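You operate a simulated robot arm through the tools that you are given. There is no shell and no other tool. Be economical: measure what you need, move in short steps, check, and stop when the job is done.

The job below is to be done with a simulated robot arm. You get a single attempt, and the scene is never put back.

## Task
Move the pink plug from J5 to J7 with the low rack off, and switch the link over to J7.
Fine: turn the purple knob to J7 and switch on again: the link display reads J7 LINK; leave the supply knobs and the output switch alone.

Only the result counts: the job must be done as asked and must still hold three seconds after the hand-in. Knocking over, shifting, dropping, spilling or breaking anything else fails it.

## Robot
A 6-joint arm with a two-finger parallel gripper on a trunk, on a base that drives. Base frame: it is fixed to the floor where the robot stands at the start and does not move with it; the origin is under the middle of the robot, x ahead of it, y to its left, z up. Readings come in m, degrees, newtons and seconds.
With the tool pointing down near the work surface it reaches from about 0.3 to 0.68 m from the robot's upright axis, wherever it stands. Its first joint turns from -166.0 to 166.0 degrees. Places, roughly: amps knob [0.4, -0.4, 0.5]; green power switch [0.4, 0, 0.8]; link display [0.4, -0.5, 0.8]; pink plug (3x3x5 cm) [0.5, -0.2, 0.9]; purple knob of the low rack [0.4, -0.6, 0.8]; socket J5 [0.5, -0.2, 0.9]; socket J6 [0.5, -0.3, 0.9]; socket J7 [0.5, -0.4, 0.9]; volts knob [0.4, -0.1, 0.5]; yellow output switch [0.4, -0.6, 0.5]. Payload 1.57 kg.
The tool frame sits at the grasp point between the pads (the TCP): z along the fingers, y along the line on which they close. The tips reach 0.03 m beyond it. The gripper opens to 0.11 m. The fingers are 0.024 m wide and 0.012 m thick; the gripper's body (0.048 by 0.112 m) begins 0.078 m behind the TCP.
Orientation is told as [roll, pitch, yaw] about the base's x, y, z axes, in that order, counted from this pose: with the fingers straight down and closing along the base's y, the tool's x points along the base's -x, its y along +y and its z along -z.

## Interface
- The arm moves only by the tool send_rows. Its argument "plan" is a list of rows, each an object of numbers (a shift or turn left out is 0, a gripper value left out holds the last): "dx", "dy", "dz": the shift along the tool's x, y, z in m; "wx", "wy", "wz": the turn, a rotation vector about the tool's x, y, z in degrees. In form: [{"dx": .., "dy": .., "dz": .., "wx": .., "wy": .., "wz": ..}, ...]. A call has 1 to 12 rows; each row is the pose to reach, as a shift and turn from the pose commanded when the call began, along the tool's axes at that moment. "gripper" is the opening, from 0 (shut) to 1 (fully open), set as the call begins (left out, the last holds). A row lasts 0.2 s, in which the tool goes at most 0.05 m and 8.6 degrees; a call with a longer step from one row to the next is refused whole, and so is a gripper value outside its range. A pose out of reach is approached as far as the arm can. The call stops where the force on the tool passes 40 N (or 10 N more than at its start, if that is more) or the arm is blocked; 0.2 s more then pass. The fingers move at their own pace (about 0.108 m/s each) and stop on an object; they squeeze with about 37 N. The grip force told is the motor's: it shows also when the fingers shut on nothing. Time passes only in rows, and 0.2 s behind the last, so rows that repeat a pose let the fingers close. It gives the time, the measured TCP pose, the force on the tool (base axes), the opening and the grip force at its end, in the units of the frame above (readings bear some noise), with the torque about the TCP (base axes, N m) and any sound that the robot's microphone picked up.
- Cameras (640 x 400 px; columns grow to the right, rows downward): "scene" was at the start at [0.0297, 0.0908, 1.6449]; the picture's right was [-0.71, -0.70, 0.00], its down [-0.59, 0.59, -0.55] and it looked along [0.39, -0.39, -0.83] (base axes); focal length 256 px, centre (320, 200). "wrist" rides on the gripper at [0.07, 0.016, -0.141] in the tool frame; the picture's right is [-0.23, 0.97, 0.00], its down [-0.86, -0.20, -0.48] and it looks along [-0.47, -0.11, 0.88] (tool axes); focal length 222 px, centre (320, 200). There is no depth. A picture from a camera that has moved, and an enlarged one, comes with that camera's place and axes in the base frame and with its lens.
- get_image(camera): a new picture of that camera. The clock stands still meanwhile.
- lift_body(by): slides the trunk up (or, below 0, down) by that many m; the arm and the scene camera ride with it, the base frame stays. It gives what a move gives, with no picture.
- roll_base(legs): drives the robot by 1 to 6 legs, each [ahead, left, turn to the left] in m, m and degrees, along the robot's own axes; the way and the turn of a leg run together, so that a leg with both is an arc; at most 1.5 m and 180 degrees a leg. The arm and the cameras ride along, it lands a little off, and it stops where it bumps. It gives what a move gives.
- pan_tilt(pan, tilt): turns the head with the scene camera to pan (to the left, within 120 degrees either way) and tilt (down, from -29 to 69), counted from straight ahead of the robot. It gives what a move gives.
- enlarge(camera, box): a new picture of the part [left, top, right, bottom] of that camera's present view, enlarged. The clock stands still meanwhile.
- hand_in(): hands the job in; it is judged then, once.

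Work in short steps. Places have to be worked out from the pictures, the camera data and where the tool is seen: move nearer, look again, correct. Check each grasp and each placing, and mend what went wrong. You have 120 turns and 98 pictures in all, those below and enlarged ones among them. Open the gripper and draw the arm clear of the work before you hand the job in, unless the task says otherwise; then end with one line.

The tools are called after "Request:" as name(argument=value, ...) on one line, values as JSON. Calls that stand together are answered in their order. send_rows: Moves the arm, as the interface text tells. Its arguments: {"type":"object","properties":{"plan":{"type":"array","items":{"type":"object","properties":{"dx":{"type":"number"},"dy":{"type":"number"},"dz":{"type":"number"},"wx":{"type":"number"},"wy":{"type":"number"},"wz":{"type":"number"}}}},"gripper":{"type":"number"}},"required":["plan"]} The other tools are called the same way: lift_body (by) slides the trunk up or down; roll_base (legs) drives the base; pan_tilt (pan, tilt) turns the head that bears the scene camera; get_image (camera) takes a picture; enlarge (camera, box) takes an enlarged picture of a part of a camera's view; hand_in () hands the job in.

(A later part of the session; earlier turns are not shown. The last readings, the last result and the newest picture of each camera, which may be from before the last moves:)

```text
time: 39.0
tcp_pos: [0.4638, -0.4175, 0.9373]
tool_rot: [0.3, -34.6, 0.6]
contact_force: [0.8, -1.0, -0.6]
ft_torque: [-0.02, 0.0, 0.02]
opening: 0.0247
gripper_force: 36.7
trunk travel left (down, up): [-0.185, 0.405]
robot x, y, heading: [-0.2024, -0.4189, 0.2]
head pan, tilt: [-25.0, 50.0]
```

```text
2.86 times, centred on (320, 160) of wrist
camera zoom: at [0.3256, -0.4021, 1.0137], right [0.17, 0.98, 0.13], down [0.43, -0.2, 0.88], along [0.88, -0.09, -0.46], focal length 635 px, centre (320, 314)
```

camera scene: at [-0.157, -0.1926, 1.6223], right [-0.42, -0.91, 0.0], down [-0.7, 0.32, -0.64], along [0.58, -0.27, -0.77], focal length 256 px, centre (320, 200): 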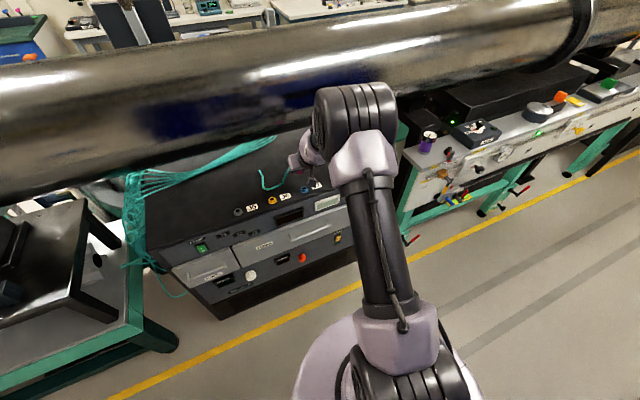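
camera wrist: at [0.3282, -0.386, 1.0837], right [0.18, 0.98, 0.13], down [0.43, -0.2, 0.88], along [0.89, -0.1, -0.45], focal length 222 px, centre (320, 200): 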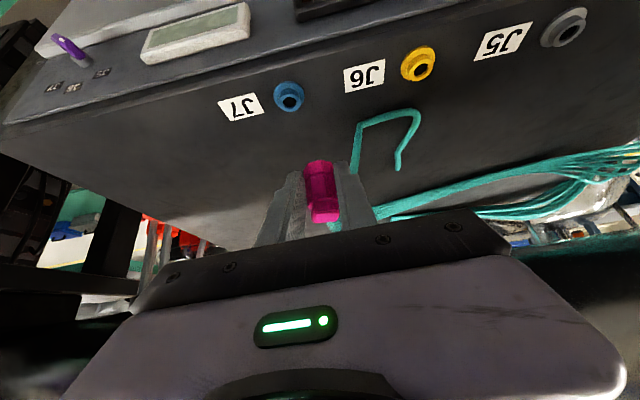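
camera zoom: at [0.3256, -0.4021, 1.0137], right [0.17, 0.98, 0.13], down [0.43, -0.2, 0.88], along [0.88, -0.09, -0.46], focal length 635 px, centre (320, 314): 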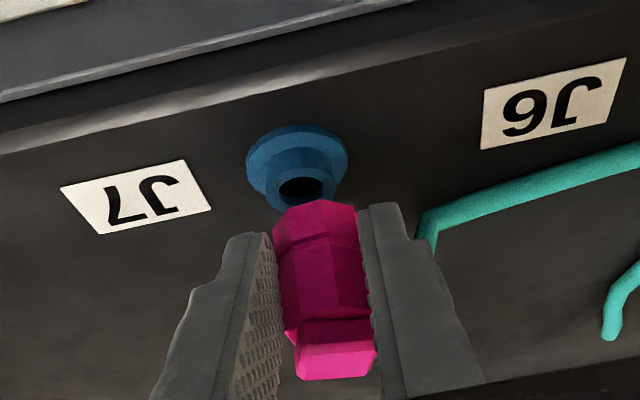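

The plug appears ~2.5 mm to the left (+y) of the socket axis; I shift by −2.5 mm and recheck.

Request:
send_rows(plan=[{"dy": -0.0025}, {"dy": -0.0025}])

Request:
enlarge(camera="wrist", box=[260, 110, 380, 194])

```text
time: 39.6
tcp_pos: [0.4639, -0.4189, 0.9367]
tool_rot: [0.3, -34.6, 0.6]
contact_force: [-0.2, 0.0, 0.0]
ft_torque: [-0.01, 0.03, 0.02]
opening: 0.0247
gripper_force: 36.4
trunk travel left (down, up): [-0.185, 0.405]
robot x, y, heading: [-0.2074, -0.4192, 0.1]
head pan, tilt: [-25.0, 50.0]
```

```text
4.76 times, centred on (320, 152) of wrist
camera zoom: at [0.3258, -0.4043, 1.0135], right [0.17, 0.98, 0.13], down [0.43, -0.2, 0.88], along [0.88, -0.09, -0.46], focal length 1058 px, centre (320, 429)
```

zoom: 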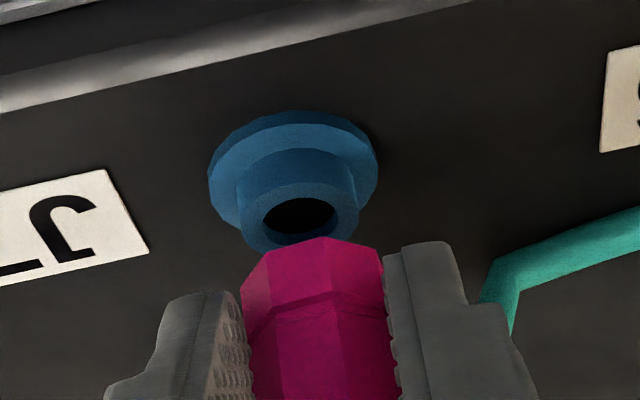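

Aligned within ~0.6 mm; about 12 mm to go. Lower 7 mm, check forces, then the rest.

Request:
lift_body(by=-0.007)

Request:
lift_body(by=-0.005)

Request:
enlarge(camera="wrist", box=[260, 130, 380, 214])

```text
time: 40.1
tcp_pos: [0.4635, -0.4202, 0.9306]
tool_rot: [0.3, -34.7, 0.6]
contact_force: [0.4, 0.0, -0.1]
ft_torque: [0.01, -0.01, 0.01]
opening: 0.0245
gripper_force: 36.9
trunk travel left (down, up): [-0.178, 0.412]
robot x, y, heading: [-0.2064, -0.4168, 0.3]
head pan, tilt: [-25.0, 50.0]
```

```text
time: 40.7
tcp_pos: [0.4633, -0.4194, 0.9247]
tool_rot: [0.3, -34.7, 0.6]
contact_force: [-3.2, -1.2, 3.0]
ft_torque: [-0.06, 0.06, -0.02]
opening: 0.0245
gripper_force: 36.3
trunk travel left (down, up): [-0.173, 0.417]
robot x, y, heading: [-0.2051, -0.4164, 0.3]
head pan, tilt: [-25.0, 50.0]
```

```text
4.76 times, centred on (320, 172) of wrist
camera zoom: at [0.3252, -0.4045, 1.0019], right [0.17, 0.98, 0.13], down [0.43, -0.2, 0.88], along [0.88, -0.09, -0.46], focal length 1058 px, centre (320, 333)
```

zoom: 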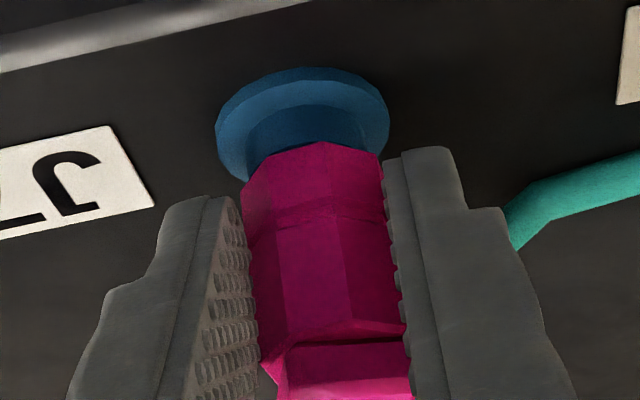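

Light contact now. I press a few millimetres further to see whether it seats.

Request:
lift_body(by=-0.004)

Request:
enlarge(camera="wrist", box=[260, 130, 380, 214])

```text
time: 41.2
tcp_pos: [0.4631, -0.4202, 0.9245]
tool_rot: [0.4, -34.9, 0.6]
contact_force: [-2.5, -1.5, 29.1]
ft_torque: [-0.09, -0.36, 0.0]
opening: 0.0245
gripper_force: 36.2
trunk travel left (down, up): [-0.169, 0.421]
robot x, y, heading: [-0.2041, -0.4162, 0.3]
head pan, tilt: [-25.0, 50.0]
```

```text
4.76 times, centred on (320, 172) of wrist
camera zoom: at [0.3246, -0.4044, 1.0006], right [0.17, 0.98, 0.14], down [0.43, -0.2, 0.88], along [0.89, -0.09, -0.45], focal length 1058 px, centre (320, 333)
```

zoom: 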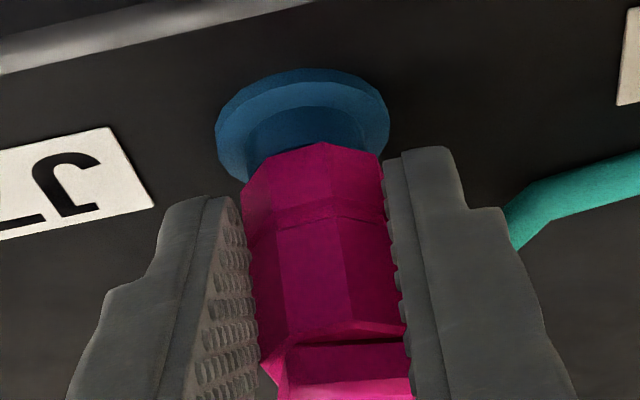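

It stops at exactly the height where it sat in J5 (0.9245), 29 N. I relieve the load and do a small lateral wiggle test to see whether it is captured in the socket.

Request:
lift_body(by=0.004)

Request:
send_rows(plan=[{"dy": 0.002}, {"dy": 0.004}])

Request:
enlarge(camera="wrist", box=[260, 130, 380, 214])

```text
time: 41.7
tcp_pos: [0.4636, -0.4191, 0.9252]
tool_rot: [0.4, -34.6, 0.6]
contact_force: [1.4, -1.5, 13.3]
ft_torque: [-0.08, -0.27, -0.01]
opening: 0.0244
gripper_force: 36.1
trunk travel left (down, up): [-0.173, 0.417]
robot x, y, heading: [-0.2039, -0.4142, 0.5]
head pan, tilt: [-25.0, 50.0]
```

```text
time: 42.3
tcp_pos: [0.4641, -0.418, 0.9253]
tool_rot: [0.4, -34.6, 0.6]
contact_force: [-1.8, -6.7, 4.6]
ft_torque: [-0.23, 0.01, -0.13]
opening: 0.0245
gripper_force: 36.3
trunk travel left (down, up): [-0.173, 0.417]
robot x, y, heading: [-0.2063, -0.4147, 0.2]
head pan, tilt: [-25.0, 50.0]
```

```text
4.76 times, centred on (320, 172) of wrist
camera zoom: at [0.3245, -0.402, 1.0019], right [0.17, 0.98, 0.13], down [0.44, -0.2, 0.88], along [0.88, -0.09, -0.46], focal length 1058 px, centre (320, 333)
```

zoom: 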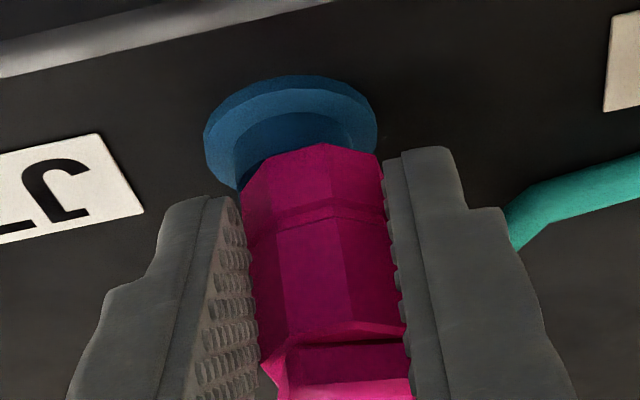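

The plug slides on the socket's barrel rim, so it isn't seated (barrel still visible). I look from the scene camera at tilt/alignment too.

Request:
pan_tilt(pan=5, tilt=50)

Request:
get_image(camera="scene")

```text
time: 43.3
tcp_pos: [0.4635, -0.417, 0.9262]
tool_rot: [0.4, -34.6, 0.6]
contact_force: [-2.4, -6.0, -1.1]
ft_torque: [-0.24, 0.1, -0.1]
opening: 0.0243
gripper_force: 36.5
trunk travel left (down, up): [-0.173, 0.417]
robot x, y, heading: [-0.2037, -0.4158, 0.5]
head pan, tilt: [5.0, 50.0]
```

```text
56 pictures are left
camera scene: at [-0.1499, -0.2707, 1.5764], right [0.09, -1.0, 0.0], down [-0.76, -0.07, -0.64], along [0.64, 0.06, -0.77], focal length 256 px, centre (320, 200)
```

scene: 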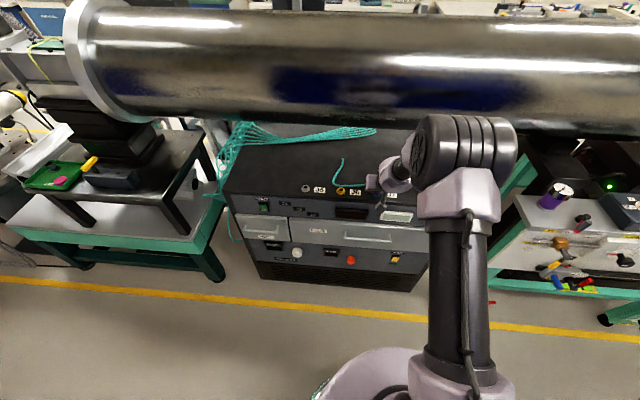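

With zero vertical load a 6 N side force persists, so the plug is laterally captured by the socket; and its height equals the seated height in J5 and the earlier J5 picture also shows the body resting on the barrel. I recentre, press once more, and relieve.

Request:
send_rows(plan=[{"dy": -0.002}, {"dy": -0.004}])

Request:
lift_body(by=-0.006)

Request:
lift_body(by=0.006)

Request:
enlarge(camera="wrist", box=[260, 130, 380, 214])

```text
time: 43.9
tcp_pos: [0.4641, -0.4187, 0.9261]
tool_rot: [0.5, -34.6, 0.7]
contact_force: [-3.0, -3.3, -0.3]
ft_torque: [-0.08, 0.1, -0.07]
opening: 0.0243
gripper_force: 36.5
trunk travel left (down, up): [-0.173, 0.417]
robot x, y, heading: [-0.2077, -0.416, 0.4]
head pan, tilt: [5.0, 50.0]
```

```text
time: 44.4
tcp_pos: [0.4651, -0.4188, 0.9224]
tool_rot: [0.3, -35.0, 0.6]
contact_force: [1.7, -1.5, 29.3]
ft_torque: [-0.1, -0.51, 0.03]
opening: 0.0247
gripper_force: 36.8
trunk travel left (down, up): [-0.167, 0.423]
robot x, y, heading: [-0.2038, -0.4184, 0.2]
head pan, tilt: [5.0, 50.0]
```

```text
time: 45.0
tcp_pos: [0.4625, -0.4194, 0.9237]
tool_rot: [0.5, -34.4, 0.6]
contact_force: [-0.4, -2.0, 1.3]
ft_torque: [-0.05, -0.02, -0.02]
opening: 0.0244
gripper_force: 36.4
trunk travel left (down, up): [-0.173, 0.417]
robot x, y, heading: [-0.2083, -0.4173, 0.4]
head pan, tilt: [5.0, 50.0]
```

```text
4.76 times, centred on (320, 172) of wrist
camera zoom: at [0.3246, -0.4039, 1.0004], right [0.17, 0.98, 0.13], down [0.44, -0.2, 0.88], along [0.88, -0.09, -0.46], focal length 1058 px, centre (320, 333)
```

zoom: 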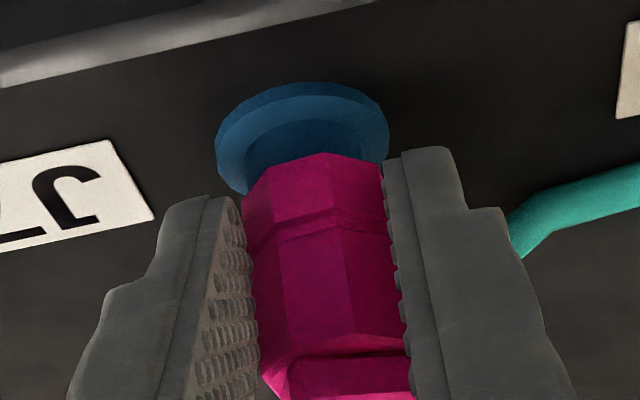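

The plug is hard against the socket with nothing more to give. I open the gripper and check it stays.

Request:
send_rows(plan=[{}, {}, {}, {}], gripper=1)

Request:
get_image(camera="wrist")

Request:
enlarge(camera="wrist", box=[240, 120, 400, 232])

```text
time: 46.0
tcp_pos: [0.4641, -0.4196, 0.926]
tool_rot: [0.3, -34.7, 0.6]
contact_force: [0.4, -0.4, 1.1]
ft_torque: [-0.02, 0.01, 0.02]
opening: 0.1102
gripper_force: 0.0
trunk travel left (down, up): [-0.173, 0.417]
robot x, y, heading: [-0.2048, -0.4147, 0.0]
head pan, tilt: [5.0, 50.0]
```

```text
54 pictures are left
camera wrist: at [0.3258, -0.4037, 1.0017], right [0.17, 0.98, 0.13], down [0.43, -0.2, 0.88], along [0.88, -0.09, -0.46], focal length 222 px, centre (320, 200)
```

wrist: 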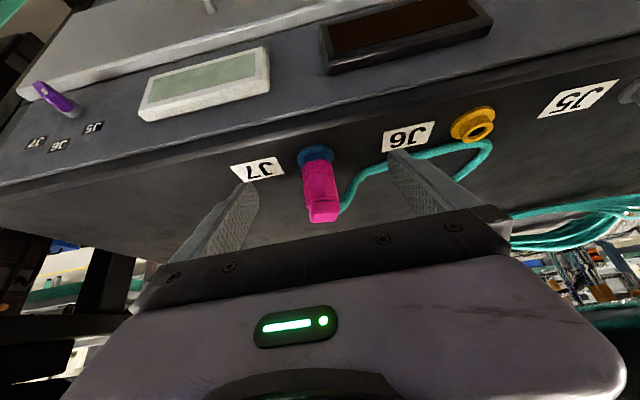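

```text
3.57 times, centred on (320, 176) of wrist
camera zoom: at [0.3258, -0.4037, 1.0017], right [0.17, 0.98, 0.13], down [0.43, -0.2, 0.88], along [0.88, -0.09, -0.46], focal length 793 px, centre (320, 286)
```

zoom: 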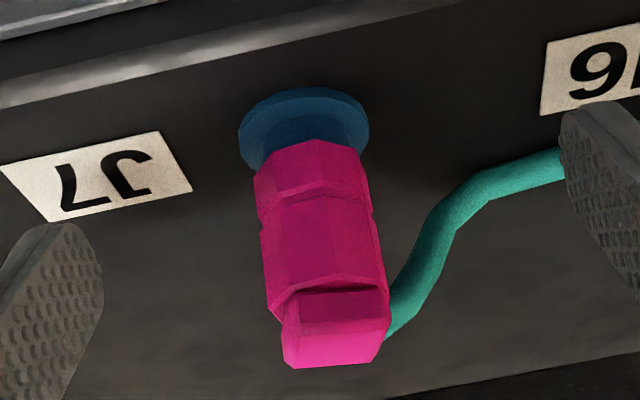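

The plug stands in J7 just as it did in J5. I raise and back away, then verify and look at the knob.

Request:
lift_body(by=0.1)

Request:
roll_base(legs=[[-0.12, 0, 0]])

Request:
get_image(camera="wrist")

```text
time: 47.3
tcp_pos: [0.4645, -0.4188, 1.0254]
tool_rot: [0.2, -34.6, 0.6]
contact_force: [-0.6, 0.0, 0.7]
ft_torque: [0.04, 0.01, -0.05]
opening: 0.1098
gripper_force: 0.0
trunk travel left (down, up): [-0.273, 0.317]
robot x, y, heading: [-0.2083, -0.4182, 0.6]
head pan, tilt: [5.0, 50.0]
```

```text
time: 48.5
tcp_pos: [0.346, -0.418, 1.0251]
tool_rot: [0.3, -34.7, 0.7]
contact_force: [-1.6, -0.1, 0.3]
ft_torque: [0.01, 0.0, -0.01]
opening: 0.1098
gripper_force: 0.0
trunk travel left (down, up): [-0.273, 0.317]
robot x, y, heading: [-0.3195, -0.4182, 0.4]
head pan, tilt: [5.0, 50.0]
```

```text
52 pictures are left
camera wrist: at [0.208, -0.4037, 1.1023], right [0.17, 0.98, 0.13], down [0.43, -0.2, 0.88], along [0.88, -0.09, -0.46], focal length 222 px, centre (320, 200)
```

wrist: 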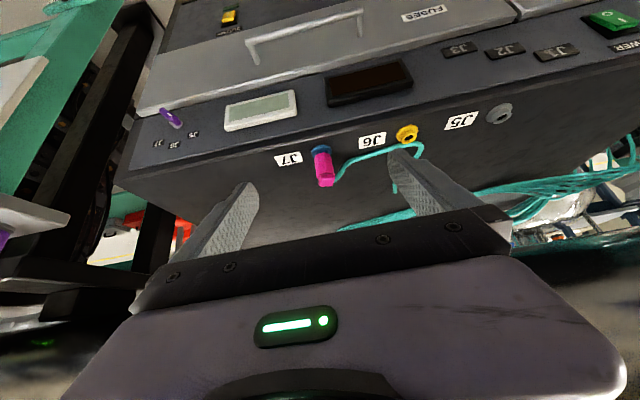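

Plug is in J7. Now I move right by 0.2 and lower 0.12 to view the purple knob.

Request:
roll_base(legs=[[0, -0.2, 0]])

Request:
lift_body(by=-0.14)

Request:
get_image(camera="wrist")

Request:
enlarge(camera="wrist", box=[240, 60, 400, 160])

```text
time: 50.1
tcp_pos: [0.349, -0.6205, 1.0256]
tool_rot: [0.4, -34.6, 0.5]
contact_force: [0.7, -1.0, -0.7]
ft_torque: [0.04, -0.02, 0.01]
opening: 0.1097
gripper_force: 0.1
trunk travel left (down, up): [-0.273, 0.317]
robot x, y, heading: [-0.3236, -0.6153, 0.0]
head pan, tilt: [5.0, 50.0]
```

```text
time: 51.8
tcp_pos: [0.3488, -0.62, 0.8855]
tool_rot: [0.3, -34.6, 0.6]
contact_force: [-0.7, 0.6, -0.7]
ft_torque: [0.0, -0.04, -0.01]
opening: 0.11
gripper_force: 0.1
trunk travel left (down, up): [-0.133, 0.457]
robot x, y, heading: [-0.3224, -0.6142, 0.4]
head pan, tilt: [5.0, 50.0]
```

```text
51 pictures are left
camera wrist: at [0.2101, -0.6042, 0.9619], right [0.18, 0.98, 0.13], down [0.43, -0.2, 0.88], along [0.88, -0.1, -0.46], focal length 222 px, centre (320, 200)
```

wrist: 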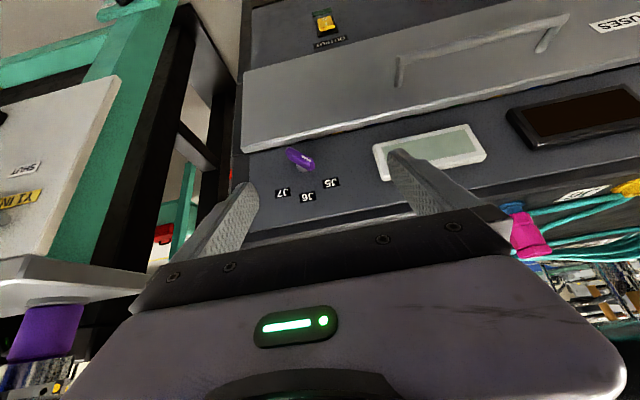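

```text
4.00 times, centred on (320, 110) of wrist
camera zoom: at [0.2101, -0.6042, 0.9619], right [0.18, 0.98, 0.13], down [0.43, -0.2, 0.88], along [0.88, -0.1, -0.46], focal length 888 px, centre (320, 560)
```

zoom: 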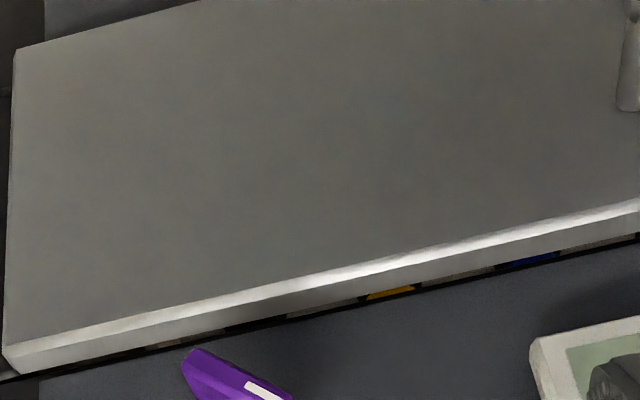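

Request:
enlarge(camera="wrist", box=[250, 125, 380, 215])

```text
4.44 times, centred on (315, 170) of wrist
camera zoom: at [0.2101, -0.6042, 0.9619], right [0.18, 0.98, 0.13], down [0.43, -0.2, 0.88], along [0.88, -0.1, -0.46], focal length 987 px, centre (342, 333)
```

zoom: 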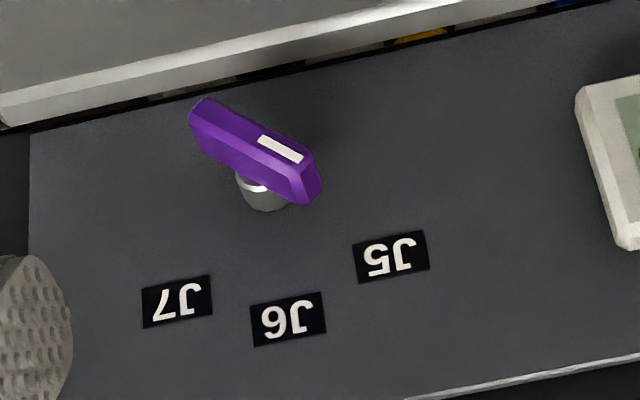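

The pointer bar is aimed at J5 (≈45° left of vertical), J6 straight up, J7 45° right; bar centre ≈ (0.428,-0.646,0.786). Plan: tool straight down, straddle the bar and close (swings it to vertical), then roll the held bar 45° about its axis to J7. First point the tool down with medium opening.

Request:
send_rows(plan=[{"dx": -0.006, "dz": -0.008, "wy": 7}, {"dx": -0.012, "dz": -0.016, "wy": 14}, {"dx": -0.018, "dz": -0.025, "wy": 21}, {"dx": -0.023, "dz": -0.033, "wy": 28}, {"dx": -0.023, "dz": -0.033, "wy": 34.7}, {"dx": -0.023, "dz": -0.033, "wy": 34.7}], gripper=0.5)

Request:
get_image(camera="wrist")

```text
time: 53.2
tcp_pos: [0.3488, -0.6195, 0.9242]
tool_rot: [0.2, 0.3, 0.6]
contact_force: [-0.3, -0.4, -0.4]
ft_torque: [-0.01, -0.01, 0.04]
opening: 0.0552
gripper_force: 0.1
out of reach, approached as far as the arm can: row 1, 2
trunk travel left (down, up): [-0.133, 0.457]
robot x, y, heading: [-0.3226, -0.6207, 0.2]
head pan, tilt: [5.0, 50.0]
```

```text
48 pictures are left
camera wrist: at [0.2787, -0.6024, 1.0667], right [0.22, 0.98, 0.0], down [0.86, -0.19, 0.48], along [0.46, -0.1, -0.88], focal length 222 px, centre (320, 200)
```

wrist: 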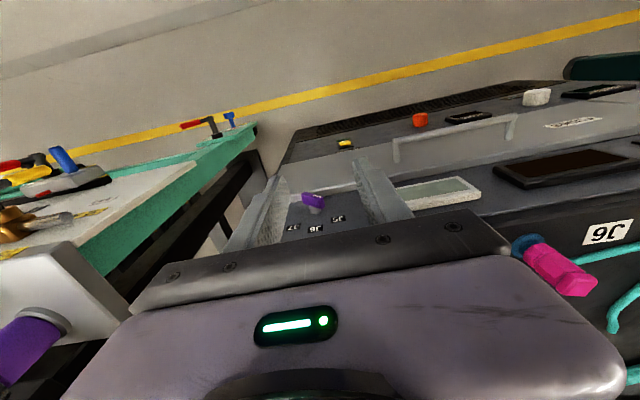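

Knob ≈ (0.425,-0.644,0.786). For roll freedom I retract the arm 0.10 m and drive ahead 0.17 so the work is ~0.57 m from the axis.

Request:
send_rows(plan=[{"dx": 0.04, "dy": -0.008}, {"dx": 0.08, "dy": -0.016}, {"dx": 0.1, "dy": -0.025}])

Request:
roll_base(legs=[[0.165, 0, 0]])

Request:
get_image(camera="wrist")

Request:
enlarge(camera="wrist", box=[240, 100, 400, 212])

```text
time: 54.0
tcp_pos: [0.2523, -0.6472, 0.9246]
tool_rot: [0.3, 0.1, 0.6]
contact_force: [0.6, -0.6, 0.1]
ft_torque: [-0.03, 0.0, 0.0]
opening: 0.0547
gripper_force: 0.1
trunk travel left (down, up): [-0.133, 0.457]
robot x, y, heading: [-0.3251, -0.6148, 0.1]
head pan, tilt: [5.0, 50.0]
```

```text
time: 55.5
tcp_pos: [0.4229, -0.6437, 0.925]
tool_rot: [0.4, 0.1, 0.9]
contact_force: [0.6, 0.0, -0.3]
ft_torque: [0.0, 0.02, 0.0]
opening: 0.0549
gripper_force: 0.1
trunk travel left (down, up): [-0.133, 0.457]
robot x, y, heading: [-0.1517, -0.6173, 0.2]
head pan, tilt: [5.0, 50.0]
```

```text
47 pictures are left
camera wrist: at [0.3522, -0.6273, 1.0659], right [0.21, 0.98, 0.0], down [0.86, -0.19, 0.48], along [0.47, -0.1, -0.88], focal length 222 px, centre (320, 200)
```

wrist: 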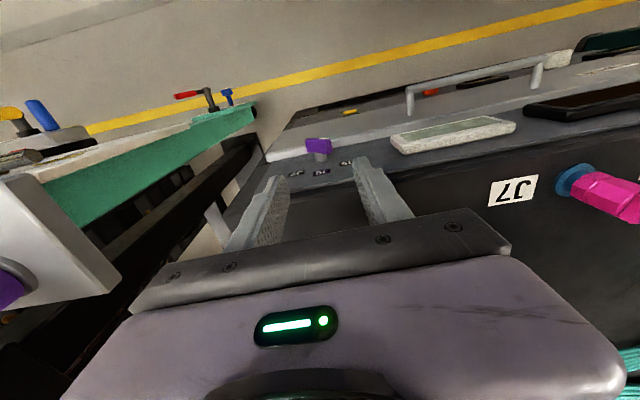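

```text
3.57 times, centred on (320, 156) of wrist
camera zoom: at [0.3522, -0.6273, 1.0659], right [0.21, 0.98, 0.0], down [0.86, -0.19, 0.48], along [0.47, -0.1, -0.88], focal length 793 px, centre (320, 357)
```

zoom: 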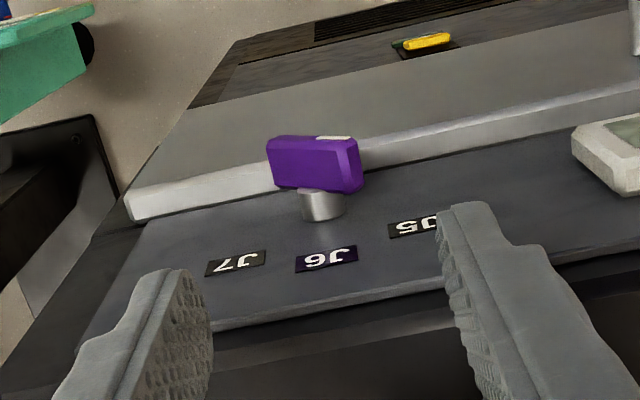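

Fingers are centred in y and depth over the knob (bar x 0.414–0.433). I descend 0.119 so they straddle the bar.

Request:
send_rows(plan=[{"dz": 0.03, "dy": -0.001}, {"dz": 0.06, "dy": -0.001}, {"dz": 0.09, "dy": -0.001}, {"dz": 0.105, "dy": -0.001}, {"dz": 0.119, "dy": -0.001}])

Request:
enlarge(camera="wrist", box=[240, 130, 400, 242])

```text
time: 56.6
tcp_pos: [0.4206, -0.6455, 0.8065]
tool_rot: [0.4, 0.0, 0.9]
contact_force: [-0.6, 0.1, 0.8]
ft_torque: [0.01, 0.0, -0.04]
opening: 0.0551
gripper_force: 0.1
trunk travel left (down, up): [-0.133, 0.457]
robot x, y, heading: [-0.1523, -0.6163, 0.5]
head pan, tilt: [5.0, 50.0]
```

```text
3.57 times, centred on (320, 186) of wrist
camera zoom: at [0.3507, -0.6291, 0.9468], right [0.21, 0.98, 0.0], down [0.86, -0.19, 0.48], along [0.47, -0.1, -0.88], focal length 793 px, centre (320, 250)
```

zoom: 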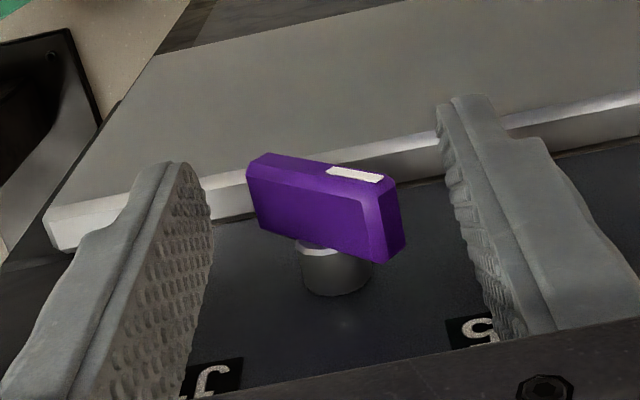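

Straddling nicely. I drop 4 mm more and close to swing the bar upright.

Request:
send_rows(plan=[{"dz": 0.004}])

Request:
send_rows(plan=[{}, {}, {}, {}, {}], gripper=0)

Request:
enlarge(camera="wrist", box=[240, 130, 400, 242])

```text
time: 57.0
tcp_pos: [0.4206, -0.6444, 0.8028]
tool_rot: [0.3, 0.0, 0.9]
contact_force: [0.0, -0.1, -0.1]
ft_torque: [0.0, 0.01, -0.02]
opening: 0.055
gripper_force: 0.1
trunk travel left (down, up): [-0.133, 0.457]
robot x, y, heading: [-0.1559, -0.6181, 0.7]
head pan, tilt: [5.0, 50.0]
```

```text
time: 58.2
tcp_pos: [0.4201, -0.6447, 0.8005]
tool_rot: [0.3, 0.1, 0.9]
contact_force: [-2.6, -9.1, -4.2]
ft_torque: [-0.08, -0.22, -0.55]
opening: 0.0099
gripper_force: 28.4
trunk travel left (down, up): [-0.133, 0.457]
robot x, y, heading: [-0.1517, -0.6133, 0.7]
head pan, tilt: [5.0, 50.0]
```

```text
3.57 times, centred on (320, 186) of wrist
camera zoom: at [0.3506, -0.6291, 0.9429], right [0.21, 0.98, 0.0], down [0.86, -0.19, 0.48], along [0.47, -0.1, -0.88], focal length 793 px, centre (320, 250)
```

zoom: 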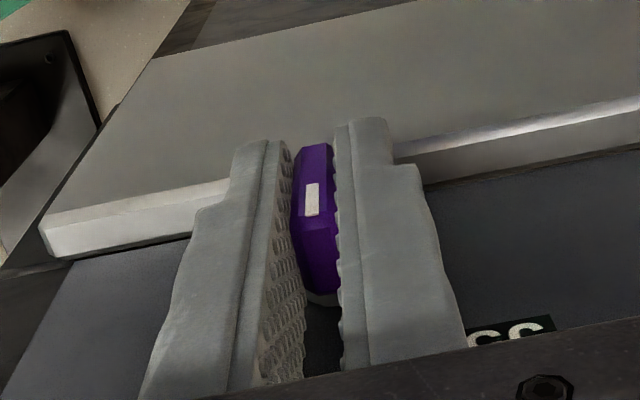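

The bar is upright and held (9.9 mm). I roll the tool about the knob axis toward J7, first half.

Request:
send_rows(plan=[{"dy": -0.0019, "dz": 0.0001, "wx": -7.5}, {"dy": -0.0038, "dz": 0.0005, "wx": -15}, {"dy": -0.0055, "dz": 0.0011, "wx": -22.5}])

Request:
get_image(camera="wrist")

```text
time: 59.0
tcp_pos: [0.4198, -0.65, 0.8065]
tool_rot: [17.9, -0.3, 0.9]
contact_force: [-17.1, -6.2, 25.2]
ft_torque: [0.18, 0.18, -0.67]
opening: 0.01
gripper_force: 28.0
trunk travel left (down, up): [-0.133, 0.457]
robot x, y, heading: [-0.1532, -0.6162, 0.5]
head pan, tilt: [5.0, 50.0]
stopped in row 3: the force on the tool passed its limit at 63 N (the readings are from after the stop); the commanded pose is now the measured one
```

```text
43 pictures are left
camera wrist: at [0.3504, -0.6771, 0.9454], right [0.21, 0.93, 0.3], down [0.86, -0.32, 0.4], along [0.47, 0.17, -0.87], focal length 222 px, centre (320, 200)
```

wrist: 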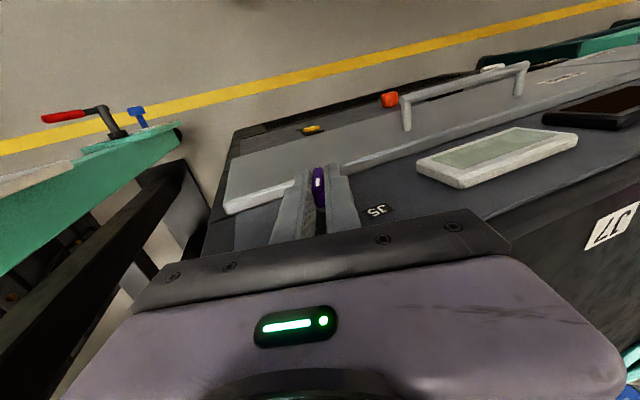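

Rolling was stopped by an upward force. I zoom in on the contact.

Request:
enlarge(camera="wrist", box=[250, 140, 390, 238])

Request:
pan_tilt(pan=12, tilt=55)

Request:
get_image(camera="scene")

```text
4.08 times, centred on (320, 189) of wrist
camera zoom: at [0.3504, -0.6771, 0.9454], right [0.21, 0.93, 0.3], down [0.86, -0.32, 0.4], along [0.47, 0.17, -0.87], focal length 907 px, centre (320, 245)
```

zoom: 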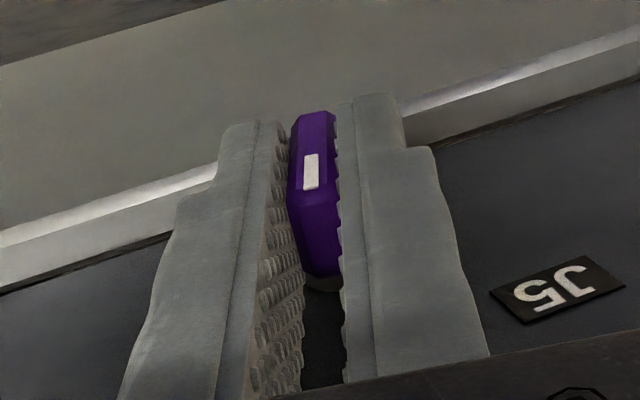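

```text
time: 59.6
tcp_pos: [0.4211, -0.6494, 0.8073]
tool_rot: [17.7, -0.4, 0.9]
contact_force: [-19.6, -9.8, 32.8]
ft_torque: [0.54, -0.34, -1.66]
opening: 0.0101
gripper_force: 28.2
trunk travel left (down, up): [-0.133, 0.457]
robot x, y, heading: [-0.1525, -0.616, 0.6]
head pan, tilt: [12.0, 55.0]
```

```text
41 pictures are left
camera scene: at [-0.1076, -0.461, 1.5303], right [0.21, -0.98, 0.0], down [-0.8, -0.17, -0.58], along [0.56, 0.12, -0.82], focal length 256 px, centre (320, 200)
```

scene: 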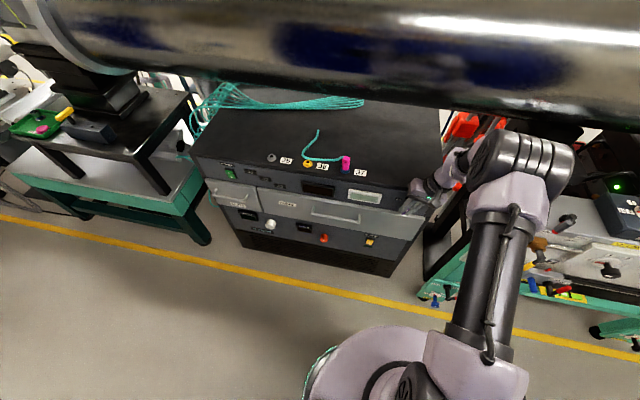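

The gripper body is at rack-top height and touches the panel's top edge when rolled. I open, back off, and will redo it with the tool pitched ~25° so the body clears.

Request:
send_rows(plan=[{"dx": 0.001}, {"dx": 0.002}, {"dx": 0.002}], gripper=0.5)

Request:
roll_base(legs=[[-0.08, 0, 0]])

Request:
send_rows(plan=[{"wx": 6}, {"wx": 12}, {"wx": 17.7}, {"wx": 17.7}])

Request:
get_image(camera="wrist")

```text
time: 60.5
tcp_pos: [0.421, -0.6506, 0.806]
tool_rot: [17.7, -0.5, 1.1]
contact_force: [6.1, -6.7, 42.6]
ft_torque: [-1.27, -0.62, -0.16]
opening: 0.055
gripper_force: 0.1
trunk travel left (down, up): [-0.133, 0.457]
robot x, y, heading: [-0.1508, -0.6124, 0.5]
head pan, tilt: [12.0, 55.0]
```

```text
time: 61.2
tcp_pos: [0.4212, -0.6502, 0.8076]
tool_rot: [17.6, -0.9, 1.2]
contact_force: [-0.6, -0.1, -0.4]
ft_torque: [-0.02, 0.0, 0.01]
opening: 0.055
gripper_force: 0.1
trunk travel left (down, up): [-0.133, 0.457]
robot x, y, heading: [-0.1537, -0.6116, 0.2]
head pan, tilt: [12.0, 55.0]
stopped in leg 1: the force on the tool passed its limit at 64 N (the readings are from after the stop); the commanded pose is now the measured one
```

```text
time: 62.2
tcp_pos: [0.4206, -0.651, 0.806]
tool_rot: [-0.1, -0.9, 1.3]
contact_force: [-0.2, 0.3, -0.2]
ft_torque: [-0.03, -0.02, 0.0]
opening: 0.0553
gripper_force: 0.1
trunk travel left (down, up): [-0.133, 0.457]
robot x, y, heading: [-0.1593, -0.6165, 0.3]
head pan, tilt: [12.0, 55.0]
```

```text
40 pictures are left
camera wrist: at [0.3479, -0.6335, 0.9461], right [0.21, 0.98, 0.0], down [0.85, -0.18, 0.49], along [0.48, -0.1, -0.87], focal length 222 px, centre (320, 200)
```

wrist: 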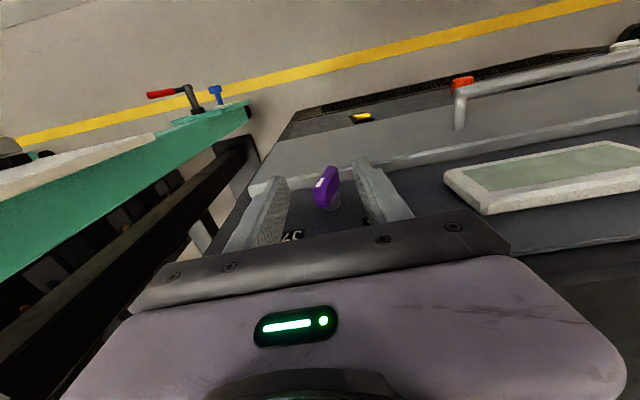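

Forces are zero again. The bar now leans toward J7; zoom.

Request:
enlarge(camera="wrist", box=[240, 130, 400, 242])

```text
3.57 times, centred on (320, 186) of wrist
camera zoom: at [0.3479, -0.6335, 0.9461], right [0.21, 0.98, 0.0], down [0.85, -0.18, 0.49], along [0.48, -0.1, -0.87], focal length 793 px, centre (320, 250)
```

zoom: 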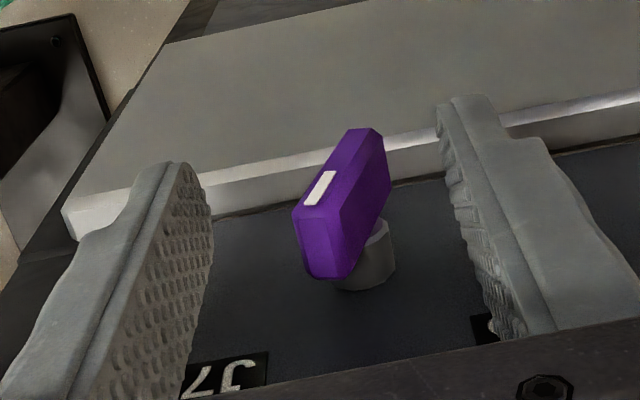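

It is already ~25° past J6. I raise the tips just above the pivot and push the upper end sideways with the left finger.

Request:
send_rows(plan=[{"dz": -0.016}, {"dz": -0.016, "dy": -0.008}, {"dz": -0.016, "dy": -0.012}, {"dz": -0.016, "dy": -0.016}])

Request:
enlarge(camera="wrist", box=[240, 130, 400, 242])

```text
time: 63.2
tcp_pos: [0.4197, -0.668, 0.8217]
tool_rot: [-0.1, -0.9, 1.2]
contact_force: [-0.2, 1.0, -0.7]
ft_torque: [0.05, 0.02, -0.01]
opening: 0.0557
gripper_force: 0.1
trunk travel left (down, up): [-0.133, 0.457]
robot x, y, heading: [-0.1584, -0.6155, 0.6]
head pan, tilt: [12.0, 55.0]
```

```text
3.57 times, centred on (320, 186) of wrist
camera zoom: at [0.3482, -0.6508, 0.962], right [0.21, 0.98, 0.0], down [0.85, -0.18, 0.49], along [0.48, -0.1, -0.87], focal length 793 px, centre (320, 250)
```

zoom: 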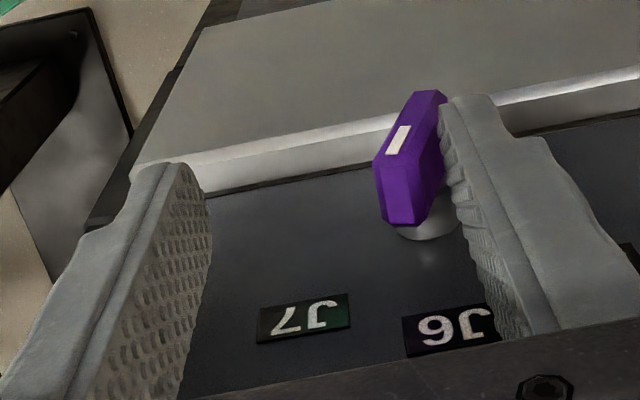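

Contact begins. I keep pushing in small steps.

Request:
send_rows(plan=[{"dy": -0.003}, {"dy": -0.006}, {"dy": -0.009}])

Request:
enlarge(camera="wrist", box=[240, 130, 400, 242])

```text
time: 64.0
tcp_pos: [0.42, -0.6734, 0.8212]
tool_rot: [-0.1, -0.9, 1.3]
contact_force: [-1.6, 13.5, -0.9]
ft_torque: [0.36, 0.14, -0.04]
opening: 0.0669
gripper_force: 6.7
trunk travel left (down, up): [-0.133, 0.457]
robot x, y, heading: [-0.1542, -0.6164, 0.6]
head pan, tilt: [12.0, 55.0]
```

```text
3.57 times, centred on (320, 186) of wrist
camera zoom: at [0.3483, -0.6567, 0.9612], right [0.21, 0.98, 0.0], down [0.85, -0.18, 0.49], along [0.48, -0.1, -0.87], focal length 793 px, centre (320, 250)
```

zoom: 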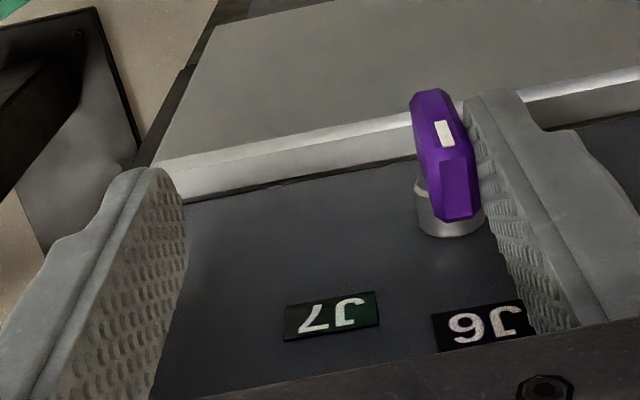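

The finger hit below the pivot and pushed it back to about J6: the pivot is nearer z≈0.796. I lift above the bar, move left of it, and close the gripper to use it as a stiff pusher.

Request:
send_rows(plan=[{"dy": 0.008}, {"dy": 0.008, "dz": -0.02}, {"dy": 0.008, "dz": -0.045}, {"dy": 0.03, "dz": -0.045}, {"dy": 0.056, "dz": -0.045}])

Request:
send_rows(plan=[{}, {}, {}], gripper=0)

Request:
enlarge(camera="wrist", box=[240, 100, 400, 212])

```text
time: 65.2
tcp_pos: [0.418, -0.6185, 0.87]
tool_rot: [-0.1, -1.0, 1.1]
contact_force: [0.6, -0.3, 0.1]
ft_torque: [0.0, -0.03, -0.02]
opening: 0.0549
gripper_force: 0.0
trunk travel left (down, up): [-0.133, 0.457]
robot x, y, heading: [-0.1621, -0.6146, 0.3]
head pan, tilt: [12.0, 55.0]
```

```text
time: 66.0
tcp_pos: [0.4167, -0.6179, 0.8695]
tool_rot: [-0.2, -0.9, 1.1]
contact_force: [0.7, -0.1, -0.2]
ft_torque: [0.0, -0.01, 0.02]
opening: 0.0001
gripper_force: 21.9
trunk travel left (down, up): [-0.133, 0.457]
robot x, y, heading: [-0.1584, -0.6158, 0.2]
head pan, tilt: [12.0, 55.0]
```

```text
3.57 times, centred on (320, 156) of wrist
camera zoom: at [0.3447, -0.6014, 1.0089], right [0.21, 0.98, 0.0], down [0.85, -0.18, 0.49], along [0.48, -0.1, -0.87], focal length 793 px, centre (320, 357)
```

zoom: 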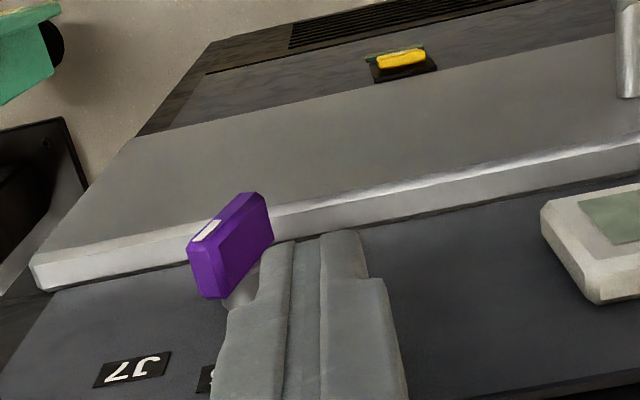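

The bar leans ~15° toward J7. I lower the closed fingers to tip z≈0.804 left of its upper half and push right.

Request:
send_rows(plan=[{"dz": 0.018}, {"dz": 0.0355}, {"dz": 0.0355, "dy": -0.006}, {"dz": 0.0355, "dy": -0.01}, {"dz": 0.0355, "dy": -0.014}])

Request:
enlarge(camera="wrist", box=[240, 100, 400, 212])

```text
time: 67.2
tcp_pos: [0.4193, -0.6334, 0.8312]
tool_rot: [-0.1, -0.9, 1.1]
contact_force: [-0.7, 0.7, 1.5]
ft_torque: [0.01, 0.03, -0.03]
opening: 0.0
gripper_force: 20.9
trunk travel left (down, up): [-0.133, 0.457]
robot x, y, heading: [-0.1594, -0.6133, 0.6]
head pan, tilt: [12.0, 55.0]
```

```text
3.57 times, centred on (320, 156) of wrist
camera zoom: at [0.3473, -0.6163, 0.9717], right [0.21, 0.98, 0.0], down [0.85, -0.18, 0.49], along [0.48, -0.1, -0.87], focal length 793 px, centre (320, 357)
```

zoom: 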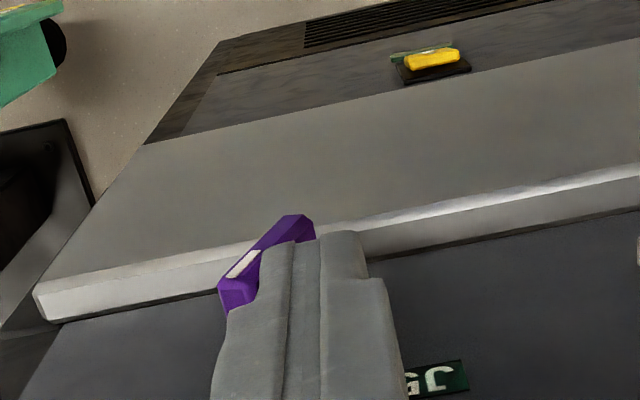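

It turned further. I continue a few mm.

Request:
send_rows(plan=[{"dy": -0.003}, {"dy": -0.006}])

Request:
enlarge(camera="wrist", box=[240, 100, 400, 212])

```text
time: 67.8
tcp_pos: [0.4191, -0.6378, 0.8323]
tool_rot: [0.0, -0.9, 1.2]
contact_force: [-0.1, 5.4, 1.8]
ft_torque: [0.16, -0.02, -0.02]
opening: 0.0
gripper_force: 21.5
trunk travel left (down, up): [-0.133, 0.457]
robot x, y, heading: [-0.1547, -0.6161, 0.3]
head pan, tilt: [12.0, 55.0]
```

```text
3.57 times, centred on (320, 156) of wrist
camera zoom: at [0.347, -0.6211, 0.9721], right [0.21, 0.98, 0.0], down [0.85, -0.18, 0.49], along [0.48, -0.1, -0.87], focal length 793 px, centre (320, 357)
```

zoom: 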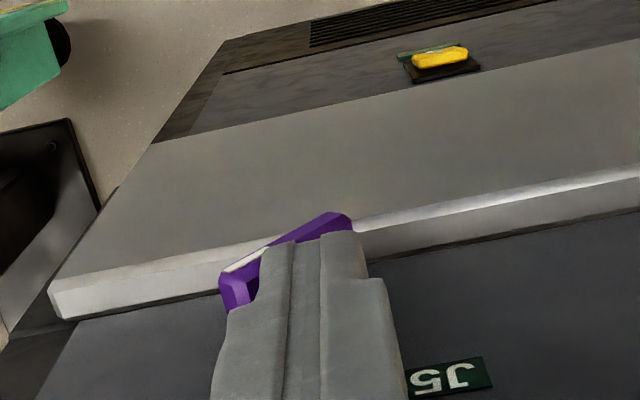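

About 40° now. I lift clear and inspect.

Request:
send_rows(plan=[{"dz": -0.03, "dy": 0.004}, {"dz": -0.06, "dy": 0.02}, {"dz": -0.09, "dy": 0.05}])

Request:
enlarge(camera="wrist", box=[200, 90, 360, 202])

```text
time: 68.6
tcp_pos: [0.4177, -0.5883, 0.9235]
tool_rot: [-0.1, -0.9, 1.1]
contact_force: [-0.5, -0.6, -0.8]
ft_torque: [-0.02, 0.01, 0.01]
opening: 0.0
gripper_force: 21.6
trunk travel left (down, up): [-0.133, 0.457]
robot x, y, heading: [-0.1579, -0.6137, 0.5]
head pan, tilt: [12.0, 55.0]
```

```text
3.57 times, centred on (280, 146) of wrist
camera zoom: at [0.3452, -0.5714, 1.0628], right [0.21, 0.98, 0.0], down [0.85, -0.18, 0.49], along [0.48, -0.1, -0.87], focal length 793 px, centre (463, 393)
```

zoom: 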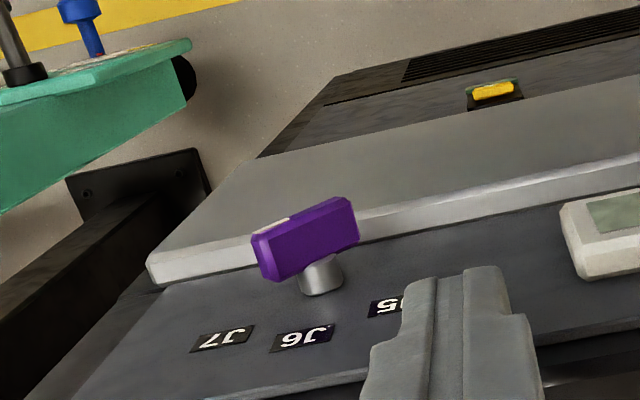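

The pointer is at ~45° right, aimed at J7. Next, power on: back off and drive left to the power switch with the gripper shut.

Request:
roll_base(legs=[[-0.15, 0, 0], [0, 0.6, 0]])

Request:
send_rows(plan=[{"dx": -0.02, "wy": -7.4}, {"dx": -0.04, "wy": -14.8}, {"dx": -0.05, "wy": -22.2}, {"dx": -0.05, "wy": -29.6}, {"dx": -0.05, "wy": -36}, {"dx": -0.05, "wy": -36}])

Request:
get_image(camera="wrist")

```text
time: 72.8
tcp_pos: [0.2663, -0.0087, 0.922]
tool_rot: [0.0, -0.9, 1.1]
contact_force: [-0.5, 0.1, 0.8]
ft_torque: [-0.02, 0.0, -0.01]
opening: 0.0001
gripper_force: 21.7
trunk travel left (down, up): [-0.133, 0.457]
robot x, y, heading: [-0.3061, -0.0398, 0.4]
head pan, tilt: [12.0, 55.0]
```

```text
time: 74.2
tcp_pos: [0.3153, -0.0078, 0.9242]
tool_rot: [-0.3, -36.9, 1.3]
contact_force: [-0.6, -0.4, 0.2]
ft_torque: [-0.01, 0.0, 0.04]
opening: 0.0001
gripper_force: 21.7
out of reach, approached as far as the arm can: row 5
trunk travel left (down, up): [-0.133, 0.457]
robot x, y, heading: [-0.3133, -0.04, 0.4]
head pan, tilt: [12.0, 55.0]
```

```text
32 pictures are left
camera wrist: at [0.1744, 0.0078, 0.9945], right [0.16, 0.98, 0.13], down [0.4, -0.19, 0.9], along [0.9, -0.09, -0.42], focal length 222 px, centre (320, 200)
```

wrist: 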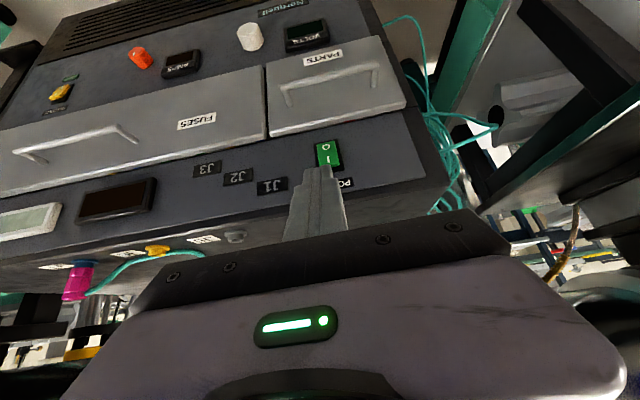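

Switch centre ≈ (0.44, 0.002, 0.80). Target tip height ≈0.815 on the "I" half: lower trunk 0.092, drive 0.06 ahead.

Request:
lift_body(by=-0.092)

Request:
roll_base(legs=[[0.06, 0.009, 0]])

Request:
enlarge(camera="wrist", box=[220, 110, 420, 250])

```text
time: 75.5
tcp_pos: [0.3163, -0.0079, 0.8325]
tool_rot: [-0.1, -36.7, 1.2]
contact_force: [-0.1, -0.2, 0.0]
ft_torque: [0.01, 0.02, 0.0]
opening: 0.0003
gripper_force: 21.0
trunk travel left (down, up): [-0.041, 0.549]
robot x, y, heading: [-0.3107, -0.0355, 0.3]
head pan, tilt: [12.0, 55.0]
```

```text
time: 76.5
tcp_pos: [0.3742, 0.0011, 0.8312]
tool_rot: [-0.1, -36.8, 1.2]
contact_force: [0.5, -0.1, 0.9]
ft_torque: [-0.02, -0.01, -0.02]
opening: 0.0
gripper_force: 21.0
trunk travel left (down, up): [-0.041, 0.549]
robot x, y, heading: [-0.2551, -0.0276, 0.3]
head pan, tilt: [12.0, 55.0]
```

```text
2.86 times, centred on (320, 180) of wrist
camera zoom: at [0.2331, 0.0172, 0.9024], right [0.16, 0.98, 0.13], down [0.4, -0.19, 0.9], along [0.9, -0.09, -0.42], focal length 635 px, centre (320, 257)
```

zoom: 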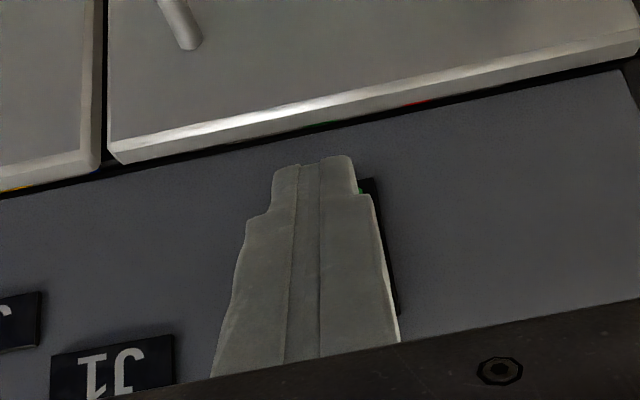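

Tip is in front of the upper half, ~3.5 cm off. I push straight forward slowly.

Request:
send_rows(plan=[{"dx": -0.012, "dy": 0.001, "dz": 0.009}, {"dx": -0.02, "dy": 0.002, "dz": 0.015}, {"dx": -0.0256, "dy": 0.002, "dz": 0.0192}, {"dx": -0.0296, "dy": 0.002, "dz": 0.0222}, {"dx": -0.0336, "dy": 0.002, "dz": 0.0252}])

Request:
get_image(camera="wrist")

```text
time: 77.6
tcp_pos: [0.4046, 0.0043, 0.8307]
tool_rot: [0.2, -36.6, 1.0]
contact_force: [-24.7, -1.2, 13.8]
ft_torque: [0.09, 0.06, -0.12]
opening: 0.0
gripper_force: 21.4
trunk travel left (down, up): [-0.041, 0.549]
robot x, y, heading: [-0.2517, -0.0264, 0.5]
head pan, tilt: [12.0, 55.0]
stopped in row 5: the force on the tool passed its limit at 47 N (the readings are from after the stop); the commanded pose is now the measured one
```

```text
30 pictures are left
camera wrist: at [0.2652, 0.0194, 0.9024], right [0.16, 0.98, 0.14], down [0.41, -0.19, 0.89], along [0.9, -0.09, -0.43], focal length 222 px, centre (320, 200)
```

wrist: 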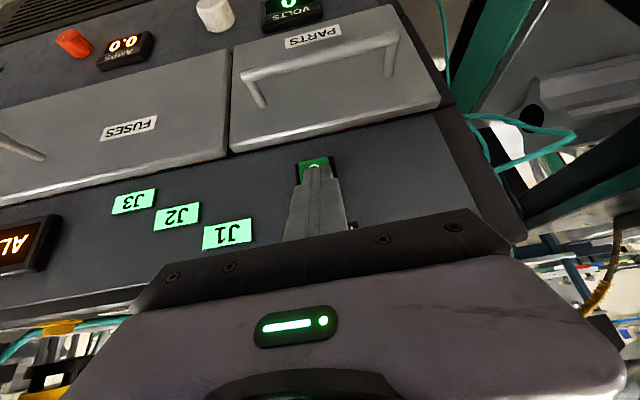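

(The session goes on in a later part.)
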